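You operate a simulated robot arm through the tools that you are given. There is no shell and no other tool.

Carry out the task below with a simulated robot arm. There is one attempt and no reset: what you move stays moved.

## Task
Pull the bent shim and fit the one that closes the gap found.
Fine: loosen the wing knob first and tighten it last; the other shims stay out. Where these are worked on the way, their far stop is far enough and under half their travel is too little: wing knob.

The check looks at the end state, three seconds after you hand in, the way a careful person would. Anything else that was tipped, shoved, dropped, spilled or broken makes it a failure.

## Robot
A 6-joint arm with a two-finger parallel gripper, fixed in place. Base frame: the origin is on the floor under the middle of its stand, x ahead of it, y to its left, z up; the work surface is at about z = 0.8. Lengths are in m, angles in degrees, forces in N, time in s.
With the tool pointing down near the work surface it reaches from about 0.24 to 0.64 m from the base axis. Its first joint turns from -66.0 to 66.0 degrees. Payload 2.7 kg.
Tool frame: the origin (TCP) lies between the finger pads and is the grasp point; the fingertips stand 0.023 m ahead of it; z points along the fingers, y is the line along which they close. Largest opening 0.094 m; finger width 0.038, thickness 0.01; the body of the gripper, 0.054 by 0.096 m, starts 0.039 m behind the TCP.
Orientation is told as [roll, pitch, yaw] about the base's x, y, z axes, in that order, counted from this pose: with the fingers straight down and closing along the base's y, the tool's x points along the base's -x, its y along +y and its z along -z.

## Interface
- The arm moves only by the tool apply_moves. Its argument "steps" is a list of rows, each an object (a shift or turn left out is 0, a gripper value left out holds the last) with "offset": the shift along the tool's x, y, z in m, a list of three; "angular": the turn, a rotation vector about the tool's x, y, z in degrees, a list of three; "fingers": the opening, from 0 (shut) to 1 (fully open). In form: [{"offset": [dx, dy, dz], "angular": [ax, ay, az], "fingers": fingers}, ...]. A call has 1 to 20 rows; each row shifts and turns the commanded pose from where the row before left it, along the tool's axes as they then stand. Rows are played at 5 a second. More than 0.05 m and 8.6 degrees between two rows, or a gripper value outside its range, and nothing of the call is played. A pose out of reach is approached as far as the arm can. The call stops where the force on the tool passes 60 N (or 10 N more than at its start, if that is more) or the arm is blocked; 0.2 s more then pass. Each finger travels about 0.045 m/s and halts on what it meets, pressing with about 32 N; the grip force reading is that of the motor and also rises with nothing between the fingers. The clock runs only during rows and for 0.2 s after the last one: add rows that do not move to give the fingers time. It gives the time, the measured TCP pose, the force on the tool (base axes), the opening and the grip force at its end, in the units of the frame above (readings bear some noise), with the torque about the TCP (base axes, N m) and any sound that the robot's microphone picked up, and new pictures: "views" is both (left out), scene, wrist or none.
- Cameras (640 x 400 px; columns grow to the right, rows downward): "scene" is fixed at [0.0771, -0.4229, 1.4192]; the picture's right is [0.84, -0.53, 0.00], its down [-0.27, -0.42, -0.87] and it looks along [0.46, 0.73, -0.50] (base axes); focal length 322 px, centre (320, 200). "wrist" rides on the gripper at [0.086, 0.016, -0.074] in the tool frame; the picture's right is [-0.18, 0.98, 0.00], its down [-0.58, -0.11, -0.81] and it looks along [-0.79, -0.15, 0.59] (tool axes); focal length 243 px, centre (320, 200). There is no depth. A picture from a camera that has moved, and an enlarged one, comes with that camera's place and axes in the base frame and with its lens. The place of the scene camera against the robot may be out by one fixed shift of up to 0.012 m in any direction.
- enlarge(camera, box): a new picture of the part [left, top, right, bottom] of that camera's present view, enlarged. The clock stands still meanwhile.
- job_done(): hands the job in; it is judged then, once.

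Nothing tells you positions but the pictures and the camera data. Unless the task says otherwise, let go and move clear before handing in.

The tools are called after "Request:" by a JSON object that holds its "fn" and its "kwargs". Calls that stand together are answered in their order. apply_moves: Moves the arm, as the interface text tells. Its arguments: {"type":"object","properties":{"steps":{"type":"array"},"views":{"type":"string","enum":["both","scene","wrist","none"]}},"required":["steps"]} The other tools are called the same way: enlarge (camera, box) takes an enlarged picture of a part of a camera's view; job_done () hands the job in.

At the start:

```text
time_s: 0.0
position: [0.3772, -0.0449, 1.1136]
orientation: [0.0, 0.0, 0.0]
ft_force: [0.7, 0.0, -0.8]
wrist_torque: [0.05, -0.03, 0.0]
width: 0.0942
grasp_force: 0.0
```

scene: 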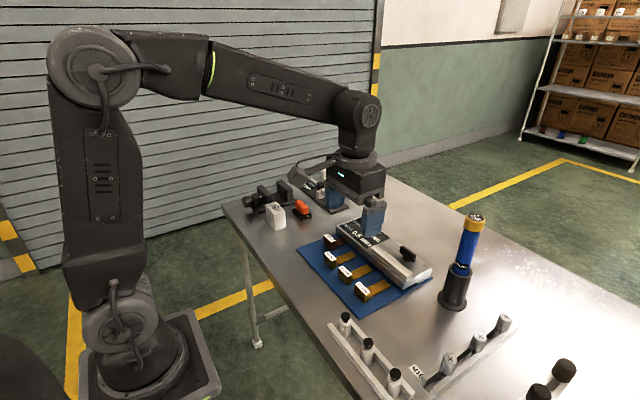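
wrist: 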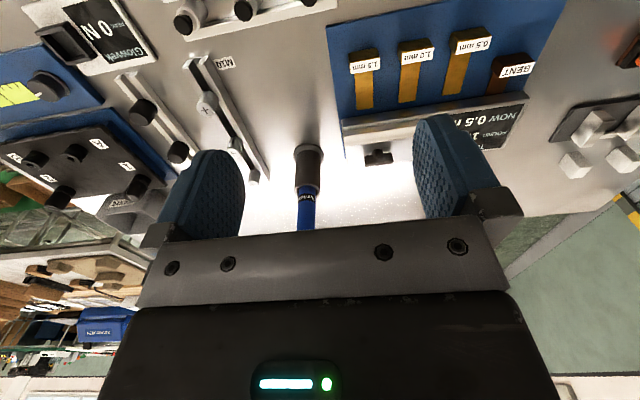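

I see a blue mat with three labelled shims and one marked BENT, a fixture with a small knob and a sign next to it. I'll enlarge both views to read the labels and find the wing knob before moving.

Request:
{"fn": "enlarge", "kwargs": {"camera": "scene", "box": [280, 200, 480, 325]}}

Request:
{"fn": "enlarge", "kwargs": {"camera": "wrist", "box": [320, 0, 640, 200]}}

Request:
{"fn": "enlarge", "kwargs": {"camera": "scene", "box": [230, 150, 390, 250]}}

```text
3.20 times, centred on (380, 262) of scene
camera zoom: at [0.0771, -0.4229, 1.4192], right [0.84, -0.53, 0.0], down [-0.27, -0.42, -0.87], along [0.46, 0.73, -0.5], focal length 1032 px, centre (128, 0)
```

zoom: 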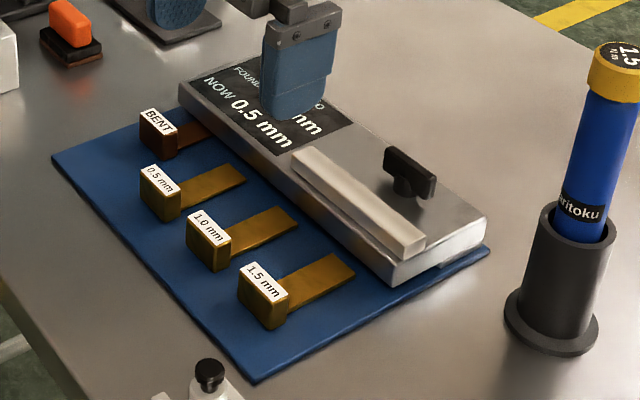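

```text
2.00 times, centred on (480, 100) of wrist
camera zoom: at [0.2893, -0.0288, 1.1875], right [0.18, 0.98, 0.0], down [0.58, -0.11, 0.81], along [0.79, -0.15, -0.59], focal length 485 px, centre (0, 400)
```

zoom: 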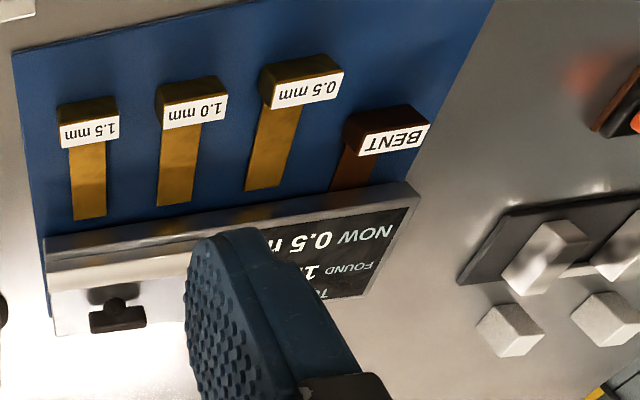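

```text
4.00 times, centred on (310, 200) of scene
camera zoom: at [0.0771, -0.4229, 1.4192], right [0.84, -0.53, 0.0], down [-0.27, -0.42, -0.87], along [0.46, 0.73, -0.5], focal length 1290 px, centre (360, 200)
```

zoom: 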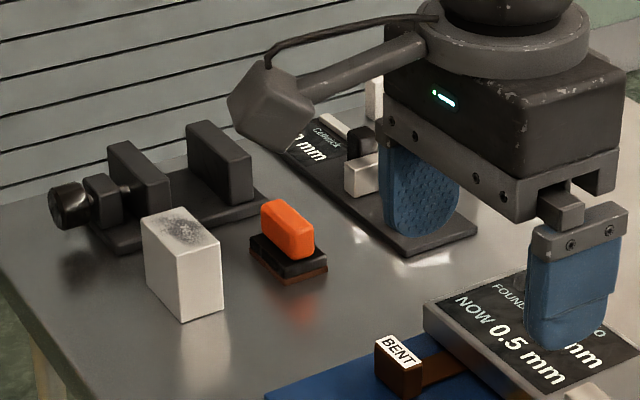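

The bent shim's tag is against the plate and three spares lie on the mat at about x=0.48, y=0.16/0.09/0.015; the wing knob is near (0.63, 0.02). The finger hides part of the "FOUND" reading, so I'll move the arm left to uncover it.

Request:
{"fn": "apply_moves", "kwargs": {"steps": [{"offset": [0.02, 0.04, 0]}, {"offset": [0.02, 0.04, 0]}, {"offset": [0.02, 0.04, 0]}, {"offset": [0, 0.04, 0]}, {"offset": [0, 0.04, 0]}, {"offset": [0, 0, 0]}]}}

```text
time_s: 1.4
position: [0.3144, 0.1561, 1.1117]
orientation: [0.0, 0.0, 0.0]
ft_force: [-0.3, 0.7, -0.2]
wrist_torque: [0.03, -0.01, 0.03]
width: 0.094
grasp_force: 0.1
camera wrist: at [0.229, 0.1716, 1.1864], right [0.18, 0.98, 0.0], down [0.58, -0.11, 0.81], along [0.79, -0.15, -0.59], focal length 243 px, centre (320, 200)
```

scene: 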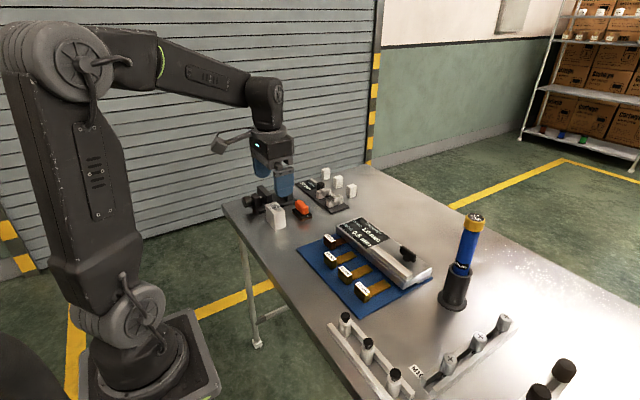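
wrist: 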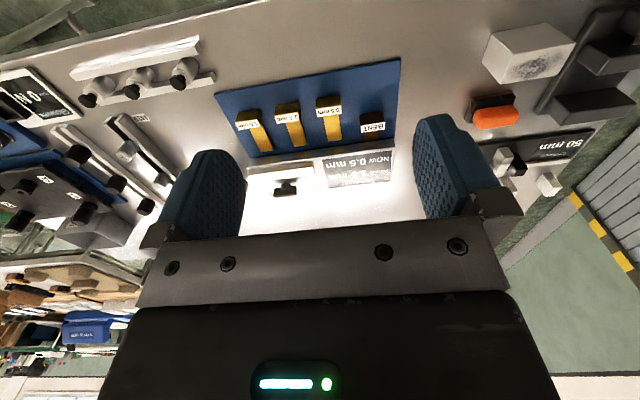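

The plate is clear now; I'll zoom in on the sign, the knob and the shims.

Request:
{"fn": "enlarge", "kwargs": {"camera": "scene", "box": [325, 210, 405, 260]}}

Request:
{"fn": "enlarge", "kwargs": {"camera": "wrist", "box": [220, 75, 420, 200]}}

Request:
{"fn": "enlarge", "kwargs": {"camera": "scene", "box": [360, 225, 440, 290]}}

```text
8.00 times, centred on (365, 235) of scene
camera zoom: at [0.0771, -0.4228, 1.4192], right [0.84, -0.53, 0.0], down [-0.27, -0.42, -0.87], along [0.46, 0.73, -0.5], focal length 2580 px, centre (-40, -80)
```

zoom: 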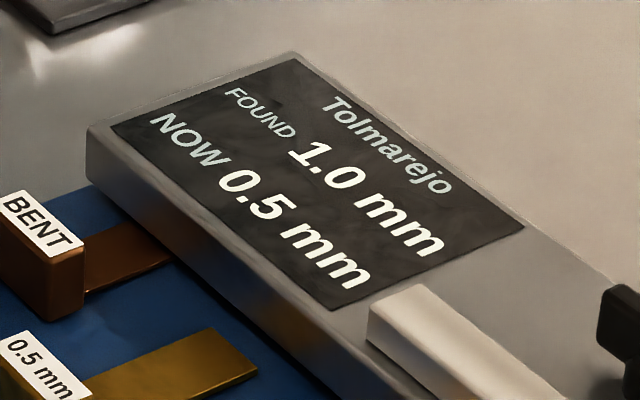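

```text
3.20 times, centred on (320, 138) of wrist
camera zoom: at [0.229, 0.1716, 1.1864], right [0.18, 0.98, 0.0], down [0.58, -0.11, 0.81], along [0.79, -0.15, -0.59], focal length 776 px, centre (320, 400)
```

zoom: 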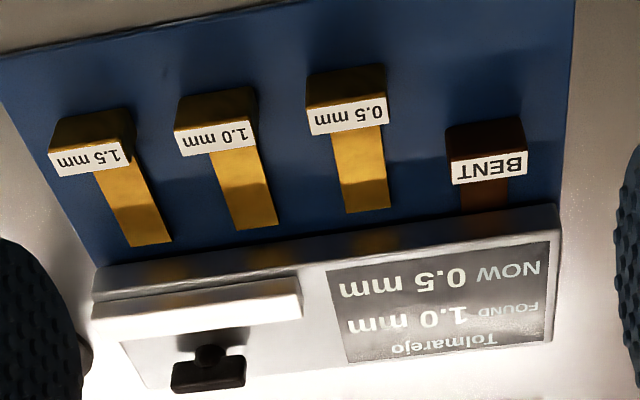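

```text
6.15 times, centred on (400, 258) of scene
camera zoom: at [0.0771, -0.4228, 1.4192], right [0.84, -0.53, 0.0], down [-0.27, -0.42, -0.87], along [0.46, 0.73, -0.5], focal length 1985 px, centre (-172, -154)
```

zoom: 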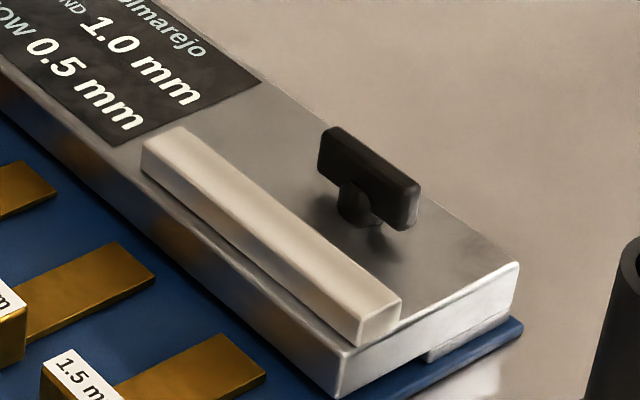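

The sign reads FOUND 1.0 mm / NOW 0.5 mm, so the 1.0 mm shim is the one to fit once the bent one is out. Next I'll go down for a closer, lower look at the slot and knob.

Request:
{"fn": "apply_moves", "kwargs": {"steps": [{"offset": [-0.015, -0.012, 0.047]}, {"offset": [-0.015, -0.012, 0.047]}, {"offset": [-0.015, -0.012, 0.047]}, {"offset": [0, 0, 0]}, {"offset": [0, 0, 0]}], "views": "wrist"}}

Request:
{"fn": "enlarge", "kwargs": {"camera": "wrist", "box": [200, 60, 440, 210]}}

```text
refused: row 1 steps farther than a row can; nothing moved
```

```text
2.67 times, centred on (320, 135) of wrist
camera zoom: at [0.229, 0.1716, 1.1864], right [0.18, 0.98, 0.0], down [0.58, -0.11, 0.81], along [0.79, -0.15, -0.59], focal length 647 px, centre (320, 373)
```

zoom: 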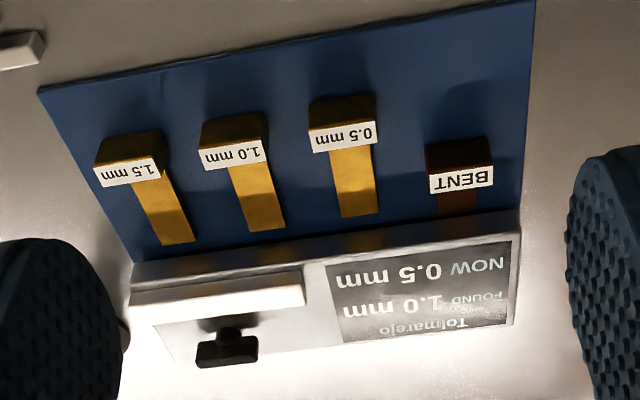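

The move was refused because the row's total length exceeded 0.05 m; I'll repeat it with smaller rows.

Request:
{"fn": "apply_moves", "kwargs": {"steps": [{"offset": [-0.012, -0.009, 0.036]}, {"offset": [-0.012, -0.009, 0.036]}, {"offset": [-0.012, -0.009, 0.036]}, {"offset": [-0.012, -0.009, 0.036]}, {"offset": [0, 0, 0]}, {"offset": [0, 0, 0]}], "views": "wrist"}}

```text
time_s: 2.8
position: [0.3657, 0.1182, 0.9697]
orientation: [0.0, 0.1, 0.0]
ft_force: [-1.1, 0.3, -0.2]
wrist_torque: [0.01, -0.01, 0.03]
width: 0.0942
grasp_force: 0.0
camera wrist: at [0.2787, 0.1338, 1.0431], right [0.18, 0.98, 0.0], down [0.58, -0.11, 0.81], along [0.79, -0.15, -0.59], focal length 243 px, centre (320, 200)
```

wrist: 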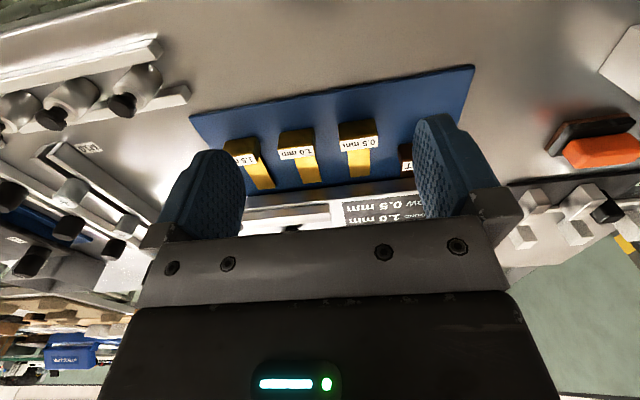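

The gripper body covers the knob from here; I'll zoom in on what is visible.

Request:
{"fn": "enlarge", "kwargs": {"camera": "wrist", "box": [190, 100, 440, 240]}}

```text
2.56 times, centred on (315, 170) of wrist
camera zoom: at [0.2787, 0.1338, 1.0431], right [0.18, 0.98, 0.0], down [0.58, -0.11, 0.81], along [0.79, -0.15, -0.59], focal length 621 px, centre (333, 277)
```

zoom: 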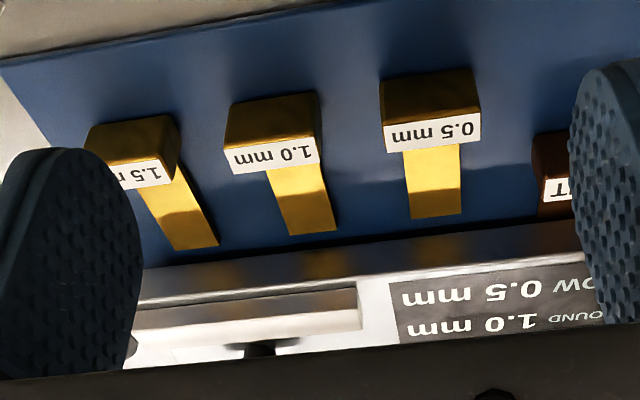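

The spares' tips stop short of the plate's front face and a thin dark gap shows beneath that face. I'll tilt the tool forward and lower it a bit for a low-angle look at the slot.

Request:
{"fn": "apply_moves", "kwargs": {"steps": [{"angular": [0, -7, 0]}, {"angular": [0, -7, 0]}, {"angular": [0, -7, 0]}, {"offset": [0.02, 0.02, 0.025]}, {"offset": [0.02, 0.02, 0.02]}, {"offset": [0, 0, 0]}, {"offset": [0, 0, 0]}], "views": "both"}}

Request:
{"fn": "enlarge", "kwargs": {"camera": "wrist", "box": [190, 80, 440, 240]}}

```text
time_s: 4.4
position: [0.3434, 0.1577, 0.9118]
orientation: [0.0, -21.0, 0.0]
ft_force: [0.2, 0.9, -0.1]
wrist_torque: [0.02, -0.03, -0.01]
width: 0.094
grasp_force: 0.0
camera wrist: at [0.2358, 0.1733, 0.951], right [0.17, 0.98, 0.07], down [0.25, -0.11, 0.96], along [0.95, -0.15, -0.27], focal length 243 px, centre (320, 200)
```

scene: 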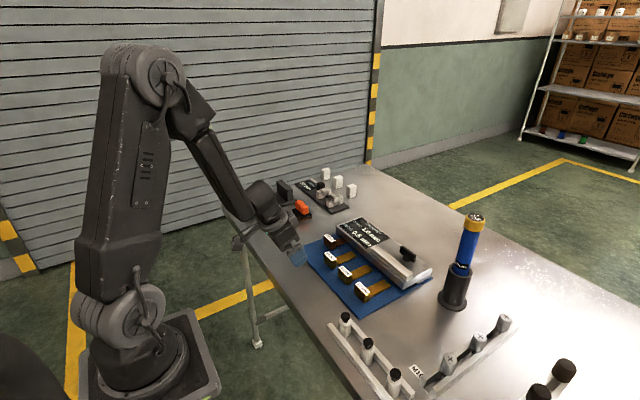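
wrist: 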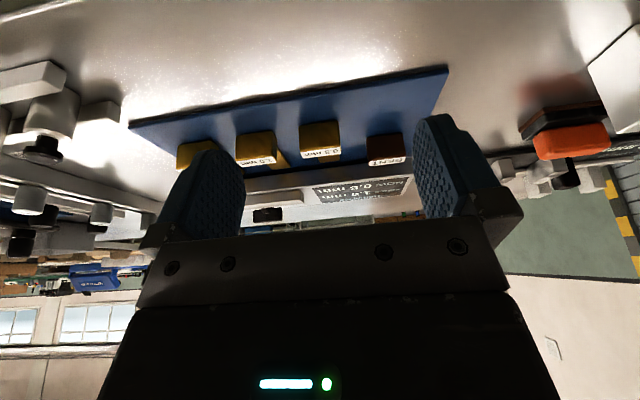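

```text
2.50 times, centred on (315, 160) of wrist
camera zoom: at [0.2358, 0.1733, 0.951], right [0.17, 0.98, 0.07], down [0.25, -0.11, 0.96], along [0.95, -0.15, -0.27], focal length 606 px, centre (332, 300)
```

zoom: 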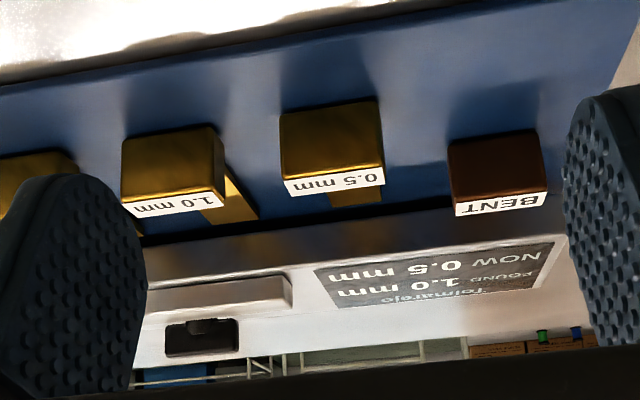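

Request:
{"fn": "enlarge", "kwargs": {"camera": "wrist", "box": [300, 115, 420, 190]}}

Request:
{"fn": "enlarge", "kwargs": {"camera": "scene", "box": [315, 225, 395, 275]}}

Request:
{"fn": "enlarge", "kwargs": {"camera": "scene", "box": [385, 240, 445, 300]}}

```text
5.33 times, centred on (360, 152) of wrist
camera zoom: at [0.2358, 0.1733, 0.951], right [0.17, 0.98, 0.07], down [0.25, -0.11, 0.96], along [0.95, -0.15, -0.27], focal length 1294 px, centre (107, 453)
```

zoom: 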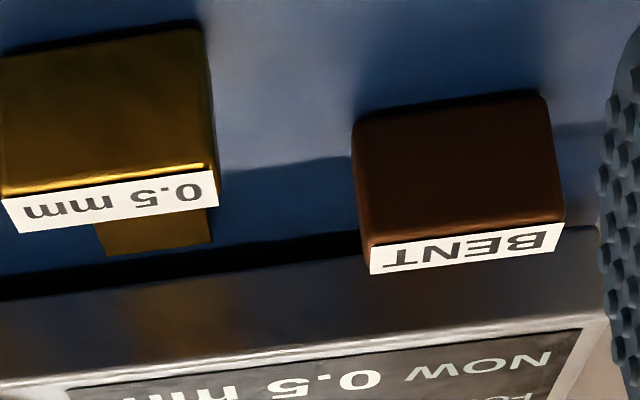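

```text
8.00 times, centred on (355, 250) of scene
camera zoom: at [0.0771, -0.4229, 1.4192], right [0.84, -0.53, 0.0], down [-0.27, -0.42, -0.87], along [0.46, 0.73, -0.5], focal length 2580 px, centre (40, -200)
```

zoom: 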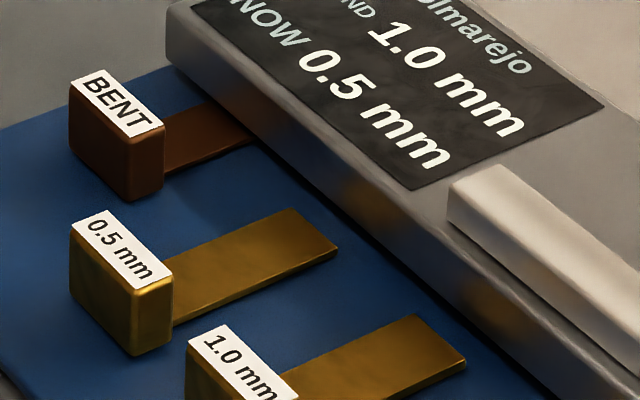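

```text
6.67 times, centred on (415, 270) of scene
camera zoom: at [0.0771, -0.4229, 1.4192], right [0.84, -0.53, 0.0], down [-0.27, -0.42, -0.87], along [0.46, 0.73, -0.5], focal length 2150 px, centre (-313, -267)
```

zoom: 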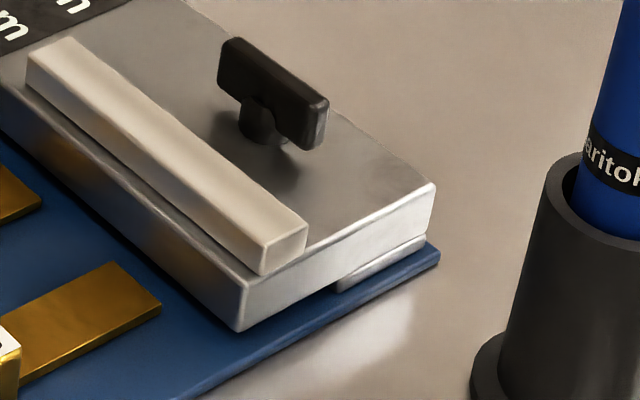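

From two wrist views I place the bent shim's handle at about (0.503, 0.213), its top at z≈0.84. The wing knob is at about (0.621, 0.023, 0.862) with its wing along y, and the slot is the open gap under the plate's front edge at x≈0.56. I'll straighten the tool, rise, and yaw −90° so the fingers can straddle the wing.

Request:
{"fn": "apply_moves", "kwargs": {"steps": [{"offset": [0, 0, -0.03], "angular": [0, 7, 0]}, {"offset": [0, 0, -0.03], "angular": [0, 7, 0]}, {"offset": [0, 0, -0.03], "angular": [0, 7, 0]}, {"angular": [0, 0, 8.18]}, {"angular": [0, 0, 8.18]}, {"angular": [0, 0, 8.18]}, {"angular": [0, 0, 8.18]}, {"angular": [0, 0, 8.18]}, {"angular": [0, 0, 8.18]}, {"angular": [0, 0, 8.18]}, {"angular": [0, 0, 8.18]}, {"angular": [0, 0, 8.18]}, {"angular": [0, 0, 8.18]}, {"angular": [0, 0, 8.2]}, {"offset": [0, 0, 0]}], "views": "scene"}}

```text
time_s: 7.6
position: [0.3211, 0.1597, 0.9986]
orientation: [-0.1, 0.0, -90.1]
ft_force: [-0.8, -0.1, -0.1]
wrist_torque: [-0.02, 0.0, -0.02]
width: 0.0941
grasp_force: 0.0
```

scene: 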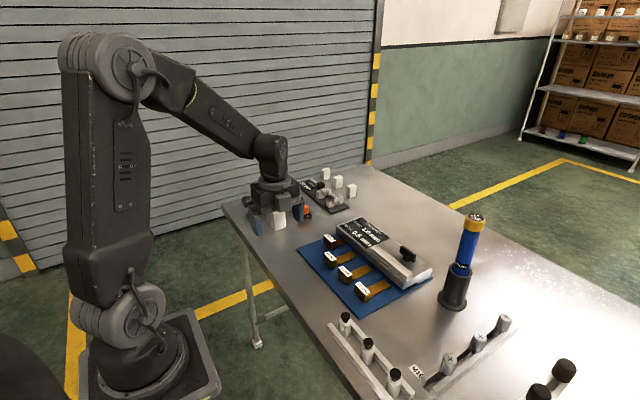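

The tool is yawed; now I'll move over the plate, just short of the knob, to look at it from the +y side.

Request:
{"fn": "apply_moves", "kwargs": {"steps": [{"offset": [-0.01, 0.0465, 0.008]}, {"offset": [-0.01, 0.0465, 0.008]}, {"offset": [-0.01, 0.0465, 0.008]}, {"offset": [-0.01, 0.0465, 0.008]}, {"offset": [-0.01, 0.0465, 0.008]}, {"offset": [-0.01, 0.0465, 0.008]}, {"offset": [0, 0, 0]}, {"offset": [0, 0, 0]}], "views": "both"}}

Request:
{"fn": "enlarge", "kwargs": {"camera": "wrist", "box": [220, 60, 420, 185]}}

```text
time_s: 9.4
position: [0.6002, 0.0977, 0.9491]
orientation: [0.0, 0.0, -90.0]
ft_force: [-0.3, 0.3, 0.0]
wrist_torque: [0.0, 0.04, 0.0]
width: 0.0938
grasp_force: 0.0
camera wrist: at [0.6165, 0.1847, 1.0241], right [0.98, -0.18, 0.0], down [-0.11, -0.58, 0.81], along [-0.15, -0.79, -0.59], focal length 243 px, centre (320, 200)
```

scene: 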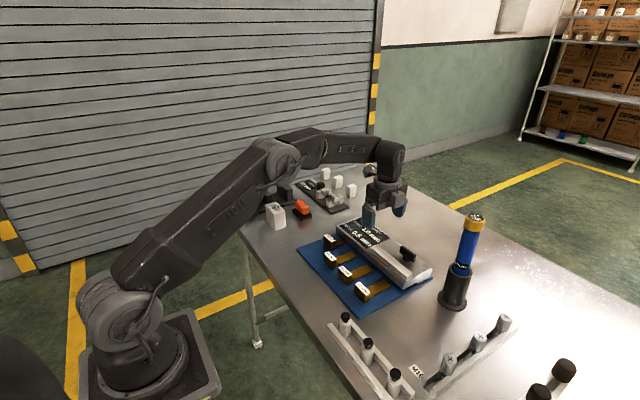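
wrist: 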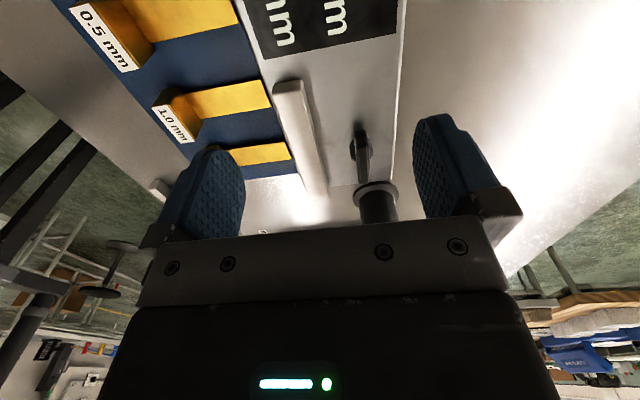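

```text
3.20 times, centred on (320, 122) of wrist
camera zoom: at [0.6165, 0.1847, 1.0241], right [0.98, -0.18, 0.0], down [-0.11, -0.58, 0.81], along [-0.15, -0.79, -0.59], focal length 776 px, centre (320, 448)
```

zoom: 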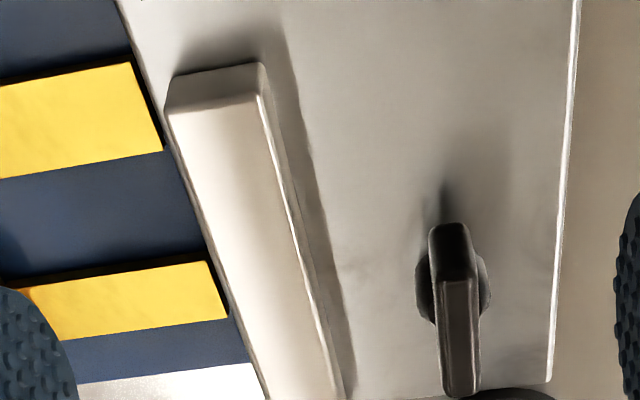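

The wing runs along y from about 0.001 to 0.047 at x≈0.626, z 0.853–0.873. I'll centre above it with the fingers half-closed and check alignment before descending.

Request:
{"fn": "apply_moves", "kwargs": {"steps": [{"offset": [-0.037, 0.013, 0], "fingers": 0.53}, {"offset": [-0.037, 0.013, 0], "fingers": 0.53}, {"offset": [0, 0, 0.025]}, {"offset": [0, 0, 0]}, {"offset": [0, 0, 0]}], "views": "both"}}

Request:
{"fn": "enlarge", "kwargs": {"camera": "wrist", "box": [220, 80, 420, 205]}}

```text
time_s: 10.6
position: [0.6268, 0.0274, 0.9266]
orientation: [0.0, 0.0, -90.0]
ft_force: [0.3, -0.7, 0.2]
wrist_torque: [0.01, 0.02, 0.02]
width: 0.0498
grasp_force: 0.2
camera wrist: at [0.6431, 0.113, 1.0003], right [0.98, -0.18, 0.0], down [-0.11, -0.58, 0.81], along [-0.15, -0.79, -0.59], focal length 243 px, centre (320, 200)
```

scene: 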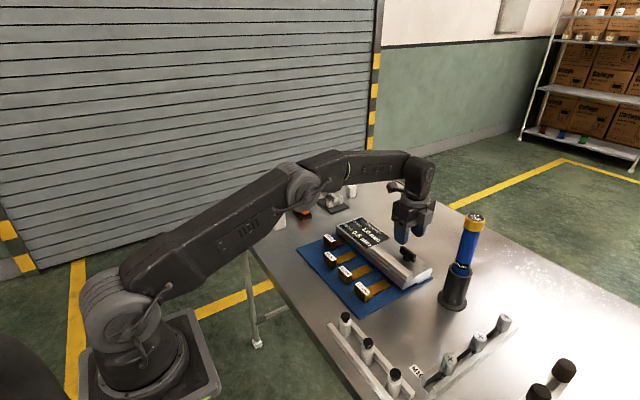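
wrist: 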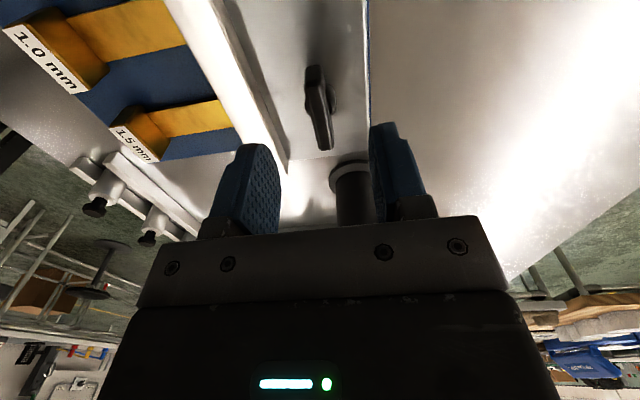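

```text
3.20 times, centred on (320, 142) of wrist
camera zoom: at [0.6431, 0.113, 1.0003], right [0.98, -0.18, 0.0], down [-0.11, -0.58, 0.81], along [-0.15, -0.79, -0.59], focal length 776 px, centre (320, 384)
```

zoom: 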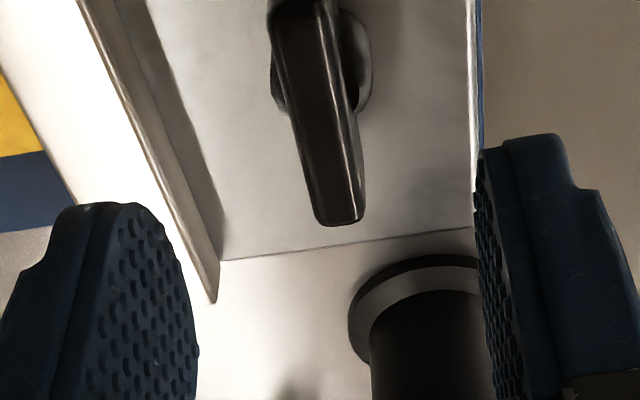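

The wing sits centred between the fingers (center about (0.627, 0.022)). I'll nudge in −y, descend to z≈0.876 and close on it.

Request:
{"fn": "apply_moves", "kwargs": {"steps": [{"offset": [-0.004, 0, 0.02]}, {"offset": [0, 0, 0.02]}, {"offset": [0, 0, 0.011]}, {"offset": [0, 0, 0]}, {"offset": [0, 0, 0], "fingers": 0}, {"offset": [0, 0, 0], "fingers": 0}, {"offset": [0, 0, 0], "fingers": 0}, {"offset": [0, 0, 0], "fingers": 0}], "views": "both"}}

Request:
{"fn": "enlarge", "kwargs": {"camera": "wrist", "box": [220, 80, 420, 205]}}

```text
time_s: 12.4
position: [0.626, 0.0229, 0.8749]
orientation: [0.0, -0.1, -90.0]
ft_force: [-5.0, -0.1, -1.0]
wrist_torque: [-0.01, -0.15, -0.03]
width: 0.0217
grasp_force: 45.3
camera wrist: at [0.6423, 0.1084, 0.9499], right [0.98, -0.18, 0.0], down [-0.11, -0.58, 0.81], along [-0.15, -0.79, -0.59], focal length 243 px, centre (320, 200)
```

scene: 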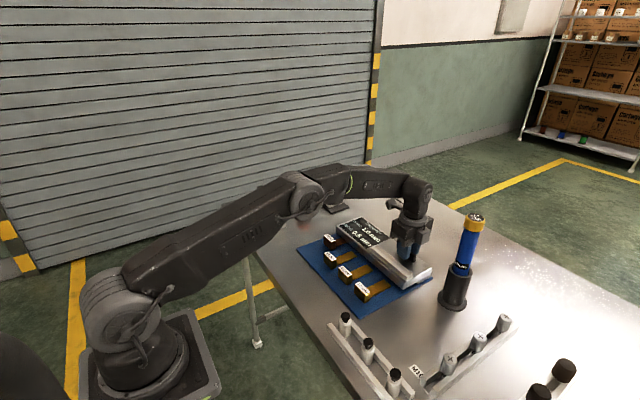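
wrist: 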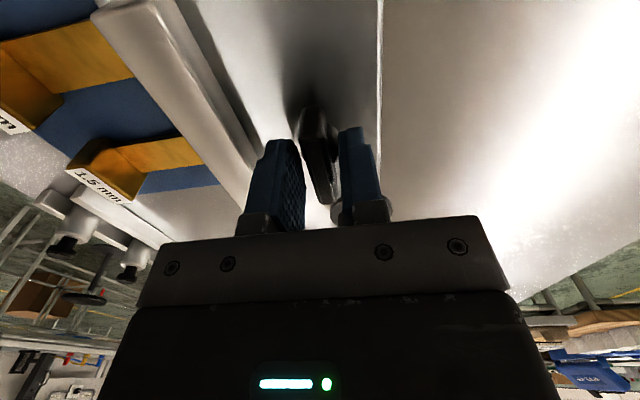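

```text
3.20 times, centred on (320, 142) of wrist
camera zoom: at [0.6423, 0.1084, 0.9499], right [0.98, -0.18, 0.0], down [-0.11, -0.58, 0.81], along [-0.15, -0.79, -0.59], focal length 776 px, centre (320, 384)
```

zoom: 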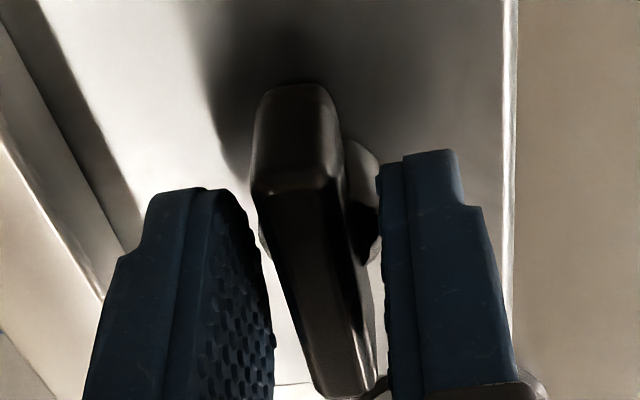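

The fingers stopped at 22 mm, which is the round hub under the wing rather than the 10 mm wing itself. I'll open, raise about 9 mm and close again on the wing only.

Request:
{"fn": "apply_moves", "kwargs": {"steps": [{"fingers": 0.45}, {"fingers": 0.45}, {"offset": [0, 0, -0.009]}, {"offset": [0, 0, 0]}, {"fingers": 0}, {"fingers": 0}, {"fingers": 0}, {"fingers": 0}], "views": "wrist"}}

Request:
{"fn": "enlarge", "kwargs": {"camera": "wrist", "box": [220, 80, 420, 205]}}

```text
time_s: 14.2
position: [0.6263, 0.0211, 0.8854]
orientation: [0.0, 0.0, -90.0]
ft_force: [-5.1, 0.8, 3.1]
wrist_torque: [0.03, 0.13, -0.02]
width: 0.0118
grasp_force: 45.3
camera wrist: at [0.6423, 0.1082, 0.9597], right [0.98, -0.18, 0.0], down [-0.11, -0.58, 0.81], along [-0.15, -0.79, -0.59], focal length 243 px, centre (320, 200)
```

wrist: 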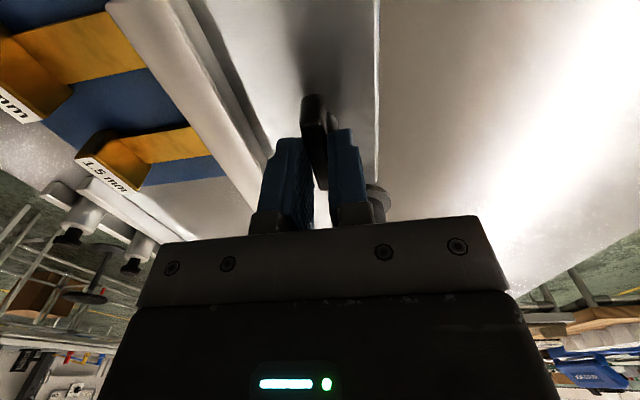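

```text
3.20 times, centred on (320, 142) of wrist
camera zoom: at [0.6423, 0.1082, 0.9597], right [0.98, -0.18, 0.0], down [-0.11, -0.58, 0.81], along [-0.15, -0.79, -0.59], focal length 776 px, centre (320, 384)
```

zoom: 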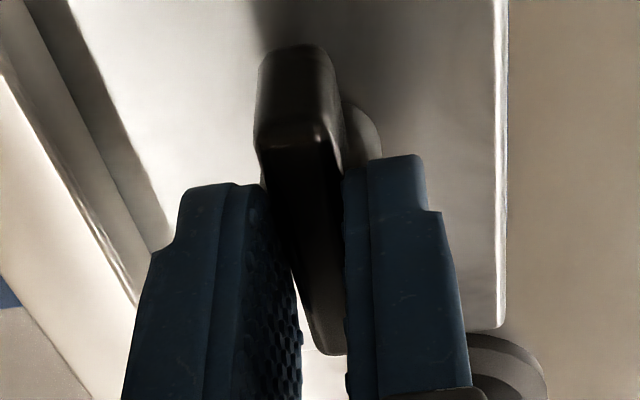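

Width is now 11.8 mm, so the wing is gripped. I'll try loosening counter-clockwise from above (negative about tool z) with a small turn first and watch the torque.

Request:
{"fn": "apply_moves", "kwargs": {"steps": [{"angular": [0, 0, -4], "fingers": 0}, {"angular": [0, 0, -4]}, {"angular": [0, 0, -4]}, {"offset": [0, 0, 0]}], "views": "wrist"}}

Request:
{"fn": "enlarge", "kwargs": {"camera": "wrist", "box": [220, 80, 420, 205]}}

```text
time_s: 15.2
position: [0.6252, 0.022, 0.8856]
orientation: [0.1, 0.0, -78.0]
ft_force: [-3.9, -1.5, 2.8]
wrist_torque: [0.4, 0.19, -0.05]
width: 0.0118
grasp_force: 45.1
camera wrist: at [0.6234, 0.1096, 0.9598], right [1.0, 0.03, 0.0], down [0.01, -0.59, 0.81], along [0.02, -0.81, -0.59], focal length 243 px, centre (320, 200)
```

wrist: 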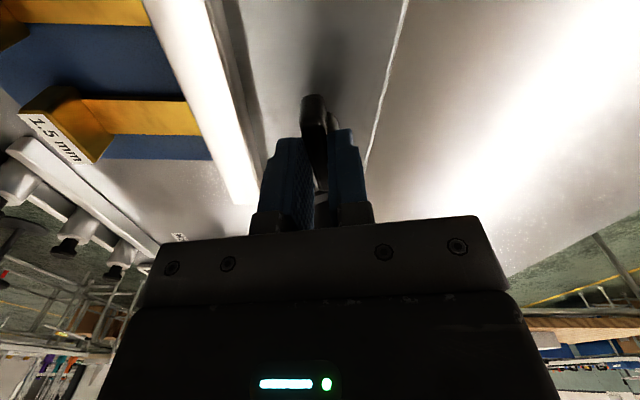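

```text
3.20 times, centred on (320, 142) of wrist
camera zoom: at [0.6234, 0.1096, 0.9598], right [1.0, 0.03, 0.0], down [0.01, -0.59, 0.81], along [0.02, -0.81, -0.59], focal length 776 px, centre (320, 384)
```

zoom: 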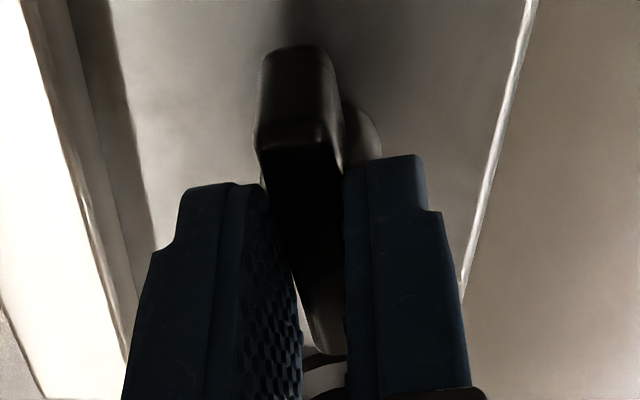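

The wing turned freely with the gripper (12°, almost no torque about z). I'll continue counter-clockwise toward its far stop in stages.

Request:
{"fn": "apply_moves", "kwargs": {"steps": [{"angular": [0, 0, -6]}, {"angular": [0, 0, -6]}, {"angular": [0, 0, -6]}, {"angular": [0, 0, -6]}, {"angular": [0, 0, -6]}, {"angular": [0, 0, -6]}, {"offset": [0, 0, 0]}], "views": "wrist"}}

Request:
{"fn": "enlarge", "kwargs": {"camera": "wrist", "box": [220, 80, 420, 205]}}

```text
time_s: 16.8
position: [0.6246, 0.0201, 0.8857]
orientation: [-0.1, 0.0, -42.0]
ft_force: [-26.7, -3.0, 13.1]
wrist_torque: [-0.82, -0.37, -0.04]
width: 0.0118
grasp_force: 45.0
camera wrist: at [0.5715, 0.091, 0.9598], right [0.79, 0.61, 0.0], down [0.36, -0.47, 0.81], along [0.49, -0.64, -0.59], focal length 243 px, centre (320, 200)
```

wrist: 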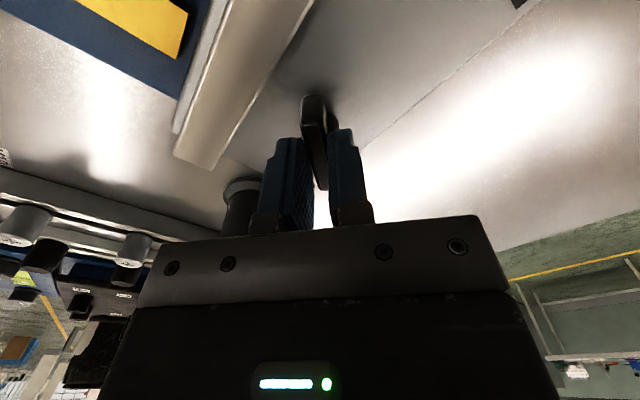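

```text
3.20 times, centred on (320, 142) of wrist
camera zoom: at [0.5715, 0.091, 0.9598], right [0.79, 0.61, 0.0], down [0.36, -0.47, 0.81], along [0.49, -0.64, -0.59], focal length 776 px, centre (320, 384)
```

zoom: 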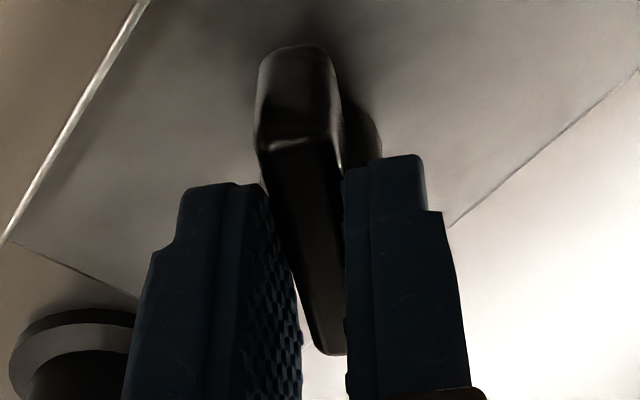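

The wing has turned 48° so far; the side force grew to −27 N in x, meaning my rotation centre is slightly off the knob's axis. I'll relieve that with a 2 mm shift in −x before continuing.

Request:
{"fn": "apply_moves", "kwargs": {"steps": [{"offset": [0.0015, -0.0013, 0]}, {"offset": [0, 0, 0]}], "views": "none"}}

```text
time_s: 17.4
position: [0.6246, 0.0202, 0.8851]
orientation: [0.3, -0.2, -42.0]
ft_force: [5.2, -5.4, 7.4]
wrist_torque: [0.86, 0.98, -0.07]
width: 0.0119
grasp_force: 45.3
```

Force dropped to a few newtons. Continuing the counter-clockwise turn.

Request:
{"fn": "apply_moves", "kwargs": {"steps": [{"angular": [0, 0, -6]}, {"angular": [0, 0, -6]}, {"angular": [0, 0, -6]}, {"offset": [0, 0, 0]}], "views": "none"}}

```text
time_s: 18.4
position: [0.6247, 0.0207, 0.8849]
orientation: [0.0, 0.0, -24.0]
ft_force: [-0.5, -7.2, 8.1]
wrist_torque: [-0.8, -1.33, 0.04]
width: 0.0116
grasp_force: 45.0
```

Request:
{"fn": "apply_moves", "kwargs": {"steps": [{"angular": [0, 0, -6]}, {"angular": [0, 0, -6]}, {"angular": [0, 0, -6]}, {"offset": [0, 0, 0]}], "views": "wrist"}}

Request:
{"fn": "enlarge", "kwargs": {"camera": "wrist", "box": [220, 80, 420, 205]}}

```text
time_s: 19.4
position: [0.6241, 0.0204, 0.8854]
orientation: [-0.1, -0.1, -5.9]
ft_force: [9.9, -14.1, 14.3]
wrist_torque: [-0.08, 1.16, -0.02]
width: 0.012
grasp_force: 44.6
camera wrist: at [0.5397, 0.0452, 0.9594], right [0.28, 0.96, 0.0], down [0.57, -0.17, 0.81], along [0.77, -0.23, -0.59], focal length 243 px, centre (320, 200)
```

wrist: 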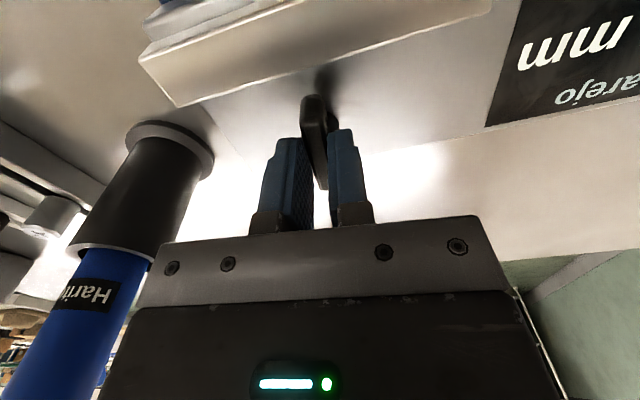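

```text
3.20 times, centred on (320, 142) of wrist
camera zoom: at [0.5397, 0.0452, 0.9594], right [0.28, 0.96, 0.0], down [0.57, -0.17, 0.81], along [0.77, -0.23, -0.59], focal length 776 px, centre (320, 384)
```

zoom: 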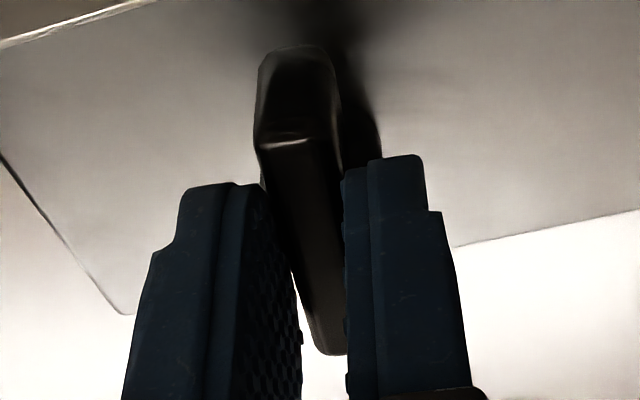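

Turned 84° with no stop yet. I'll trim the lateral offset and keep going.

Request:
{"fn": "apply_moves", "kwargs": {"steps": [{"offset": [-0.0006, -0.0009, 0], "angular": [0, 0, -5]}, {"angular": [0, 0, -5]}, {"angular": [0, 0, -5]}, {"offset": [0, 0, 0]}], "views": "none"}}

```text
time_s: 20.4
position: [0.6236, 0.0191, 0.8854]
orientation: [0.0, -0.2, 9.1]
ft_force: [-7.3, -10.1, 17.5]
wrist_torque: [-0.06, -0.8, 0.0]
width: 0.0118
grasp_force: 45.3
```

Request:
{"fn": "apply_moves", "kwargs": {"steps": [{"offset": [0, -0.0005, 0], "angular": [0, 0, -5]}, {"angular": [0, 0, -5]}, {"angular": [0, 0, -5]}, {"angular": [0, 0, -5]}, {"offset": [0, 0, 0]}], "views": "wrist"}}

Request:
{"fn": "enlarge", "kwargs": {"camera": "wrist", "box": [220, 80, 420, 205]}}

```text
time_s: 21.6
position: [0.6247, 0.0183, 0.884]
orientation: [-0.1, -0.1, 29.1]
ft_force: [-2.0, -10.8, 22.0]
wrist_torque: [-0.73, 1.14, -0.01]
width: 0.0119
grasp_force: 44.7
camera wrist: at [0.5409, -0.0088, 0.9594], right [-0.32, 0.95, 0.0], down [0.56, 0.19, 0.81], along [0.77, 0.26, -0.59], focal length 243 px, centre (320, 200)
```

wrist: 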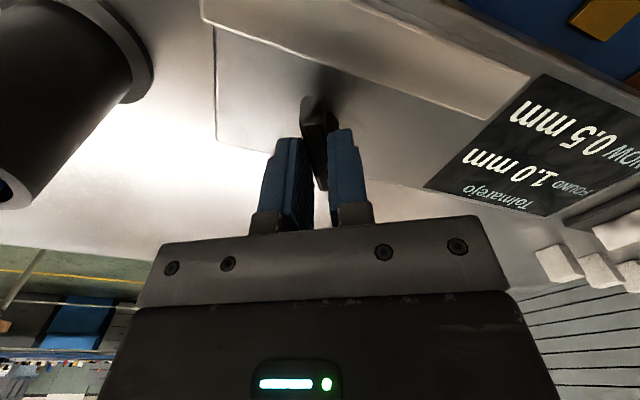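

```text
3.20 times, centred on (320, 142) of wrist
camera zoom: at [0.5409, -0.0088, 0.9594], right [-0.32, 0.95, 0.0], down [0.56, 0.19, 0.81], along [0.77, 0.26, -0.59], focal length 776 px, centre (320, 384)
```

zoom: 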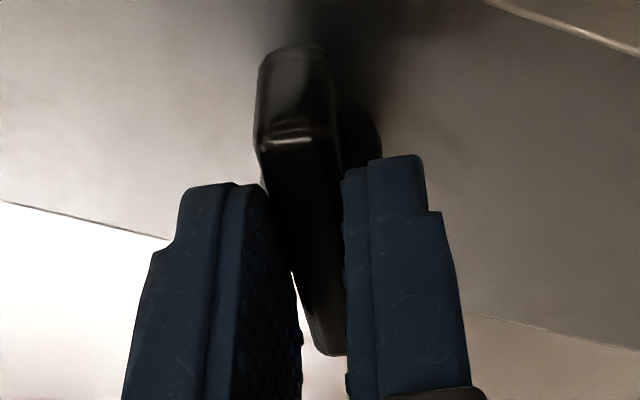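

119° turned and still free; a slight upward load has built up. I'll ease the tool up 1 mm and continue, keeping the wrist camera clear of the upright tube at about (0.64, −0.124).

Request:
{"fn": "apply_moves", "kwargs": {"steps": [{"offset": [0, -0.0005, -0.0012], "angular": [0, 0, -5]}, {"angular": [0, 0, -5]}, {"angular": [0, 0, -5]}, {"offset": [0, 0, 0]}], "views": "none"}}

```text
time_s: 22.6
position: [0.6237, 0.0183, 0.8851]
orientation: [0.0, -0.1, 43.8]
ft_force: [2.2, -12.6, 2.4]
wrist_torque: [0.27, -0.74, -1.96]
width: 0.0139
grasp_force: 44.9
```

Torque about z jumped to −2 N·m and the jaws were forced to 13.9 mm: the wing reached its loose stop. I'll back off a few degrees to unload, then open and look.

Request:
{"fn": "apply_moves", "kwargs": {"steps": [{"angular": [0, 0, 4]}, {"fingers": 0.5}, {"fingers": 0.5}, {"fingers": 0.5}, {"offset": [0, 0, -0.02]}, {"offset": [0, 0, -0.03]}, {"offset": [0, 0, -0.03]}, {"offset": [0, 0, 0]}], "views": "both"}}

Request:
{"fn": "enlarge", "kwargs": {"camera": "wrist", "box": [220, 50, 420, 175]}}

```text
time_s: 24.4
position: [0.6237, 0.0199, 0.9648]
orientation: [0.0, 0.0, 40.0]
ft_force: [-1.0, -0.1, 0.7]
wrist_torque: [0.04, -0.01, -0.01]
width: 0.0469
grasp_force: 0.0
camera wrist: at [0.5475, -0.0236, 1.0395], right [-0.49, 0.87, 0.0], down [0.52, 0.29, 0.81], along [0.7, 0.4, -0.59], focal length 243 px, centre (320, 200)
```

scene: 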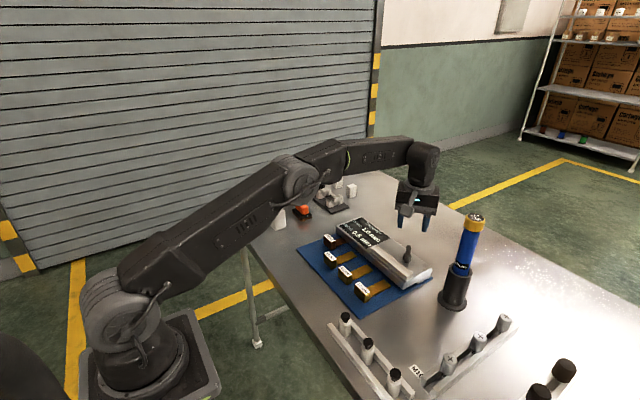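
wrist: 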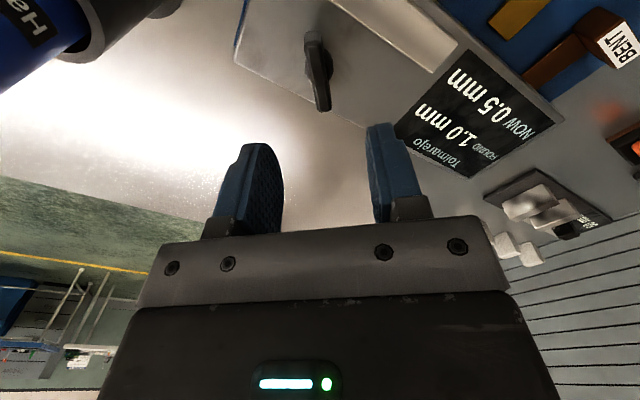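

```text
3.20 times, centred on (320, 112) of wrist
camera zoom: at [0.5475, -0.0236, 1.0395], right [-0.49, 0.87, 0.0], down [0.52, 0.29, 0.81], along [0.7, 0.4, -0.59], focal length 776 px, centre (320, 480)
```

zoom: 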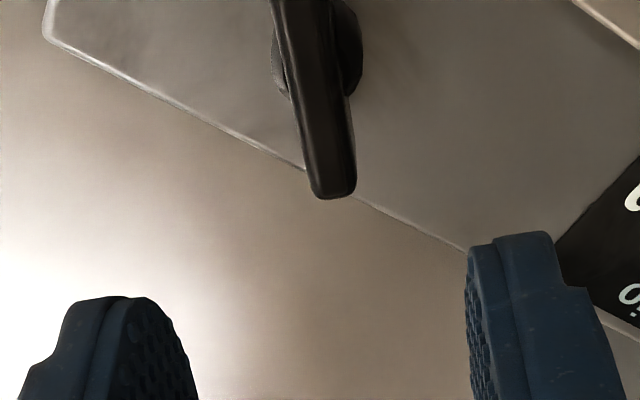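

The wing now points about 40° from x, roughly 130° from its start, so it is against the loose stop. Next I'll return to yaw 0 and move over to the bent shim's handle near (0.503, 0.213) for a close look.

Request:
{"fn": "apply_moves", "kwargs": {"steps": [{"angular": [0, 0, 8]}, {"angular": [0, 0, 8]}, {"angular": [0, 0, 8]}, {"angular": [0, 0, 8]}, {"angular": [0, 0, 8]}, {"offset": [0.029, 0.032, 0.005]}, {"offset": [0.029, 0.032, 0.005]}, {"offset": [0.029, 0.032, 0.005]}, {"offset": [0.029, 0.032, 0.005]}, {"offset": [0.029, 0.032, 0.005]}, {"offset": [0.029, 0.033, 0.005], "fingers": 0.7}, {"offset": [0, 0, 0]}, {"offset": [0, 0, 0]}], "views": "both"}}

Request:
{"fn": "enlarge", "kwargs": {"camera": "wrist", "box": [220, 50, 420, 175]}}

Request:
{"fn": "enlarge", "kwargs": {"camera": "scene", "box": [370, 230, 440, 280]}}

```text
time_s: 27.2
position: [0.4478, 0.2142, 0.9341]
orientation: [-0.1, 0.0, 0.0]
ft_force: [-0.4, 0.2, 0.0]
wrist_torque: [0.02, 0.0, 0.02]
width: 0.0656
grasp_force: 0.0
camera wrist: at [0.3619, 0.2305, 1.0091], right [0.18, 0.98, 0.0], down [0.58, -0.11, 0.81], along [0.79, -0.15, -0.59], focal length 243 px, centre (320, 200)
```

scene: 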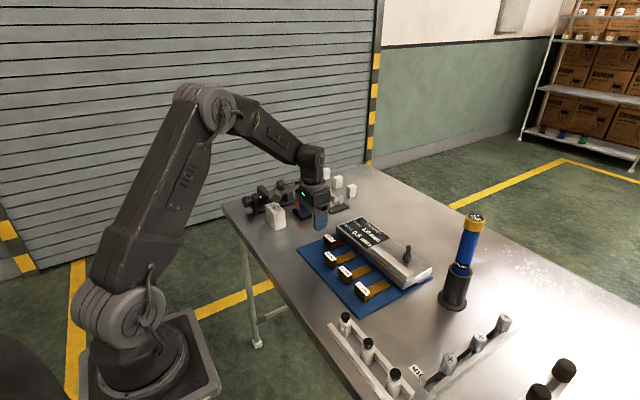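
wrist: 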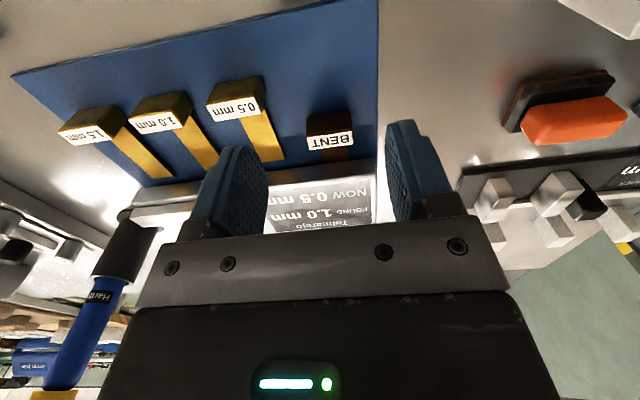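

```text
3.20 times, centred on (320, 112) of wrist
camera zoom: at [0.3619, 0.2305, 1.0091], right [0.18, 0.98, 0.0], down [0.58, -0.11, 0.81], along [0.79, -0.15, -0.59], focal length 776 px, centre (320, 480)
```

zoom: 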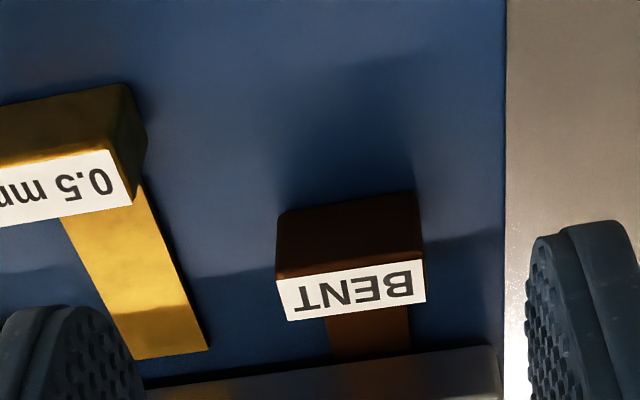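

```text
8.00 times, centred on (405, 255) of scene
camera zoom: at [0.0771, -0.4229, 1.4192], right [0.84, -0.53, 0.0], down [-0.27, -0.42, -0.87], along [0.46, 0.73, -0.5], focal length 2580 px, centre (-360, -240)
```

zoom: 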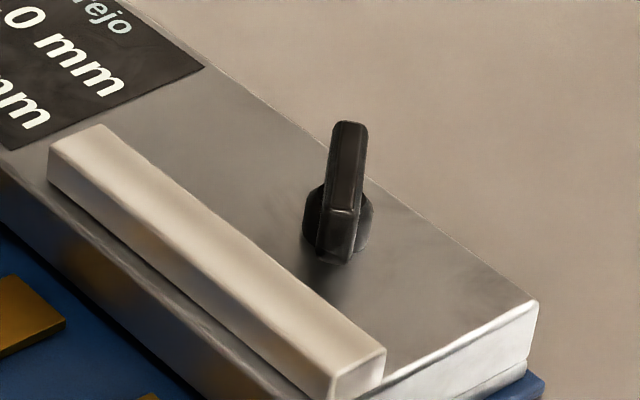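

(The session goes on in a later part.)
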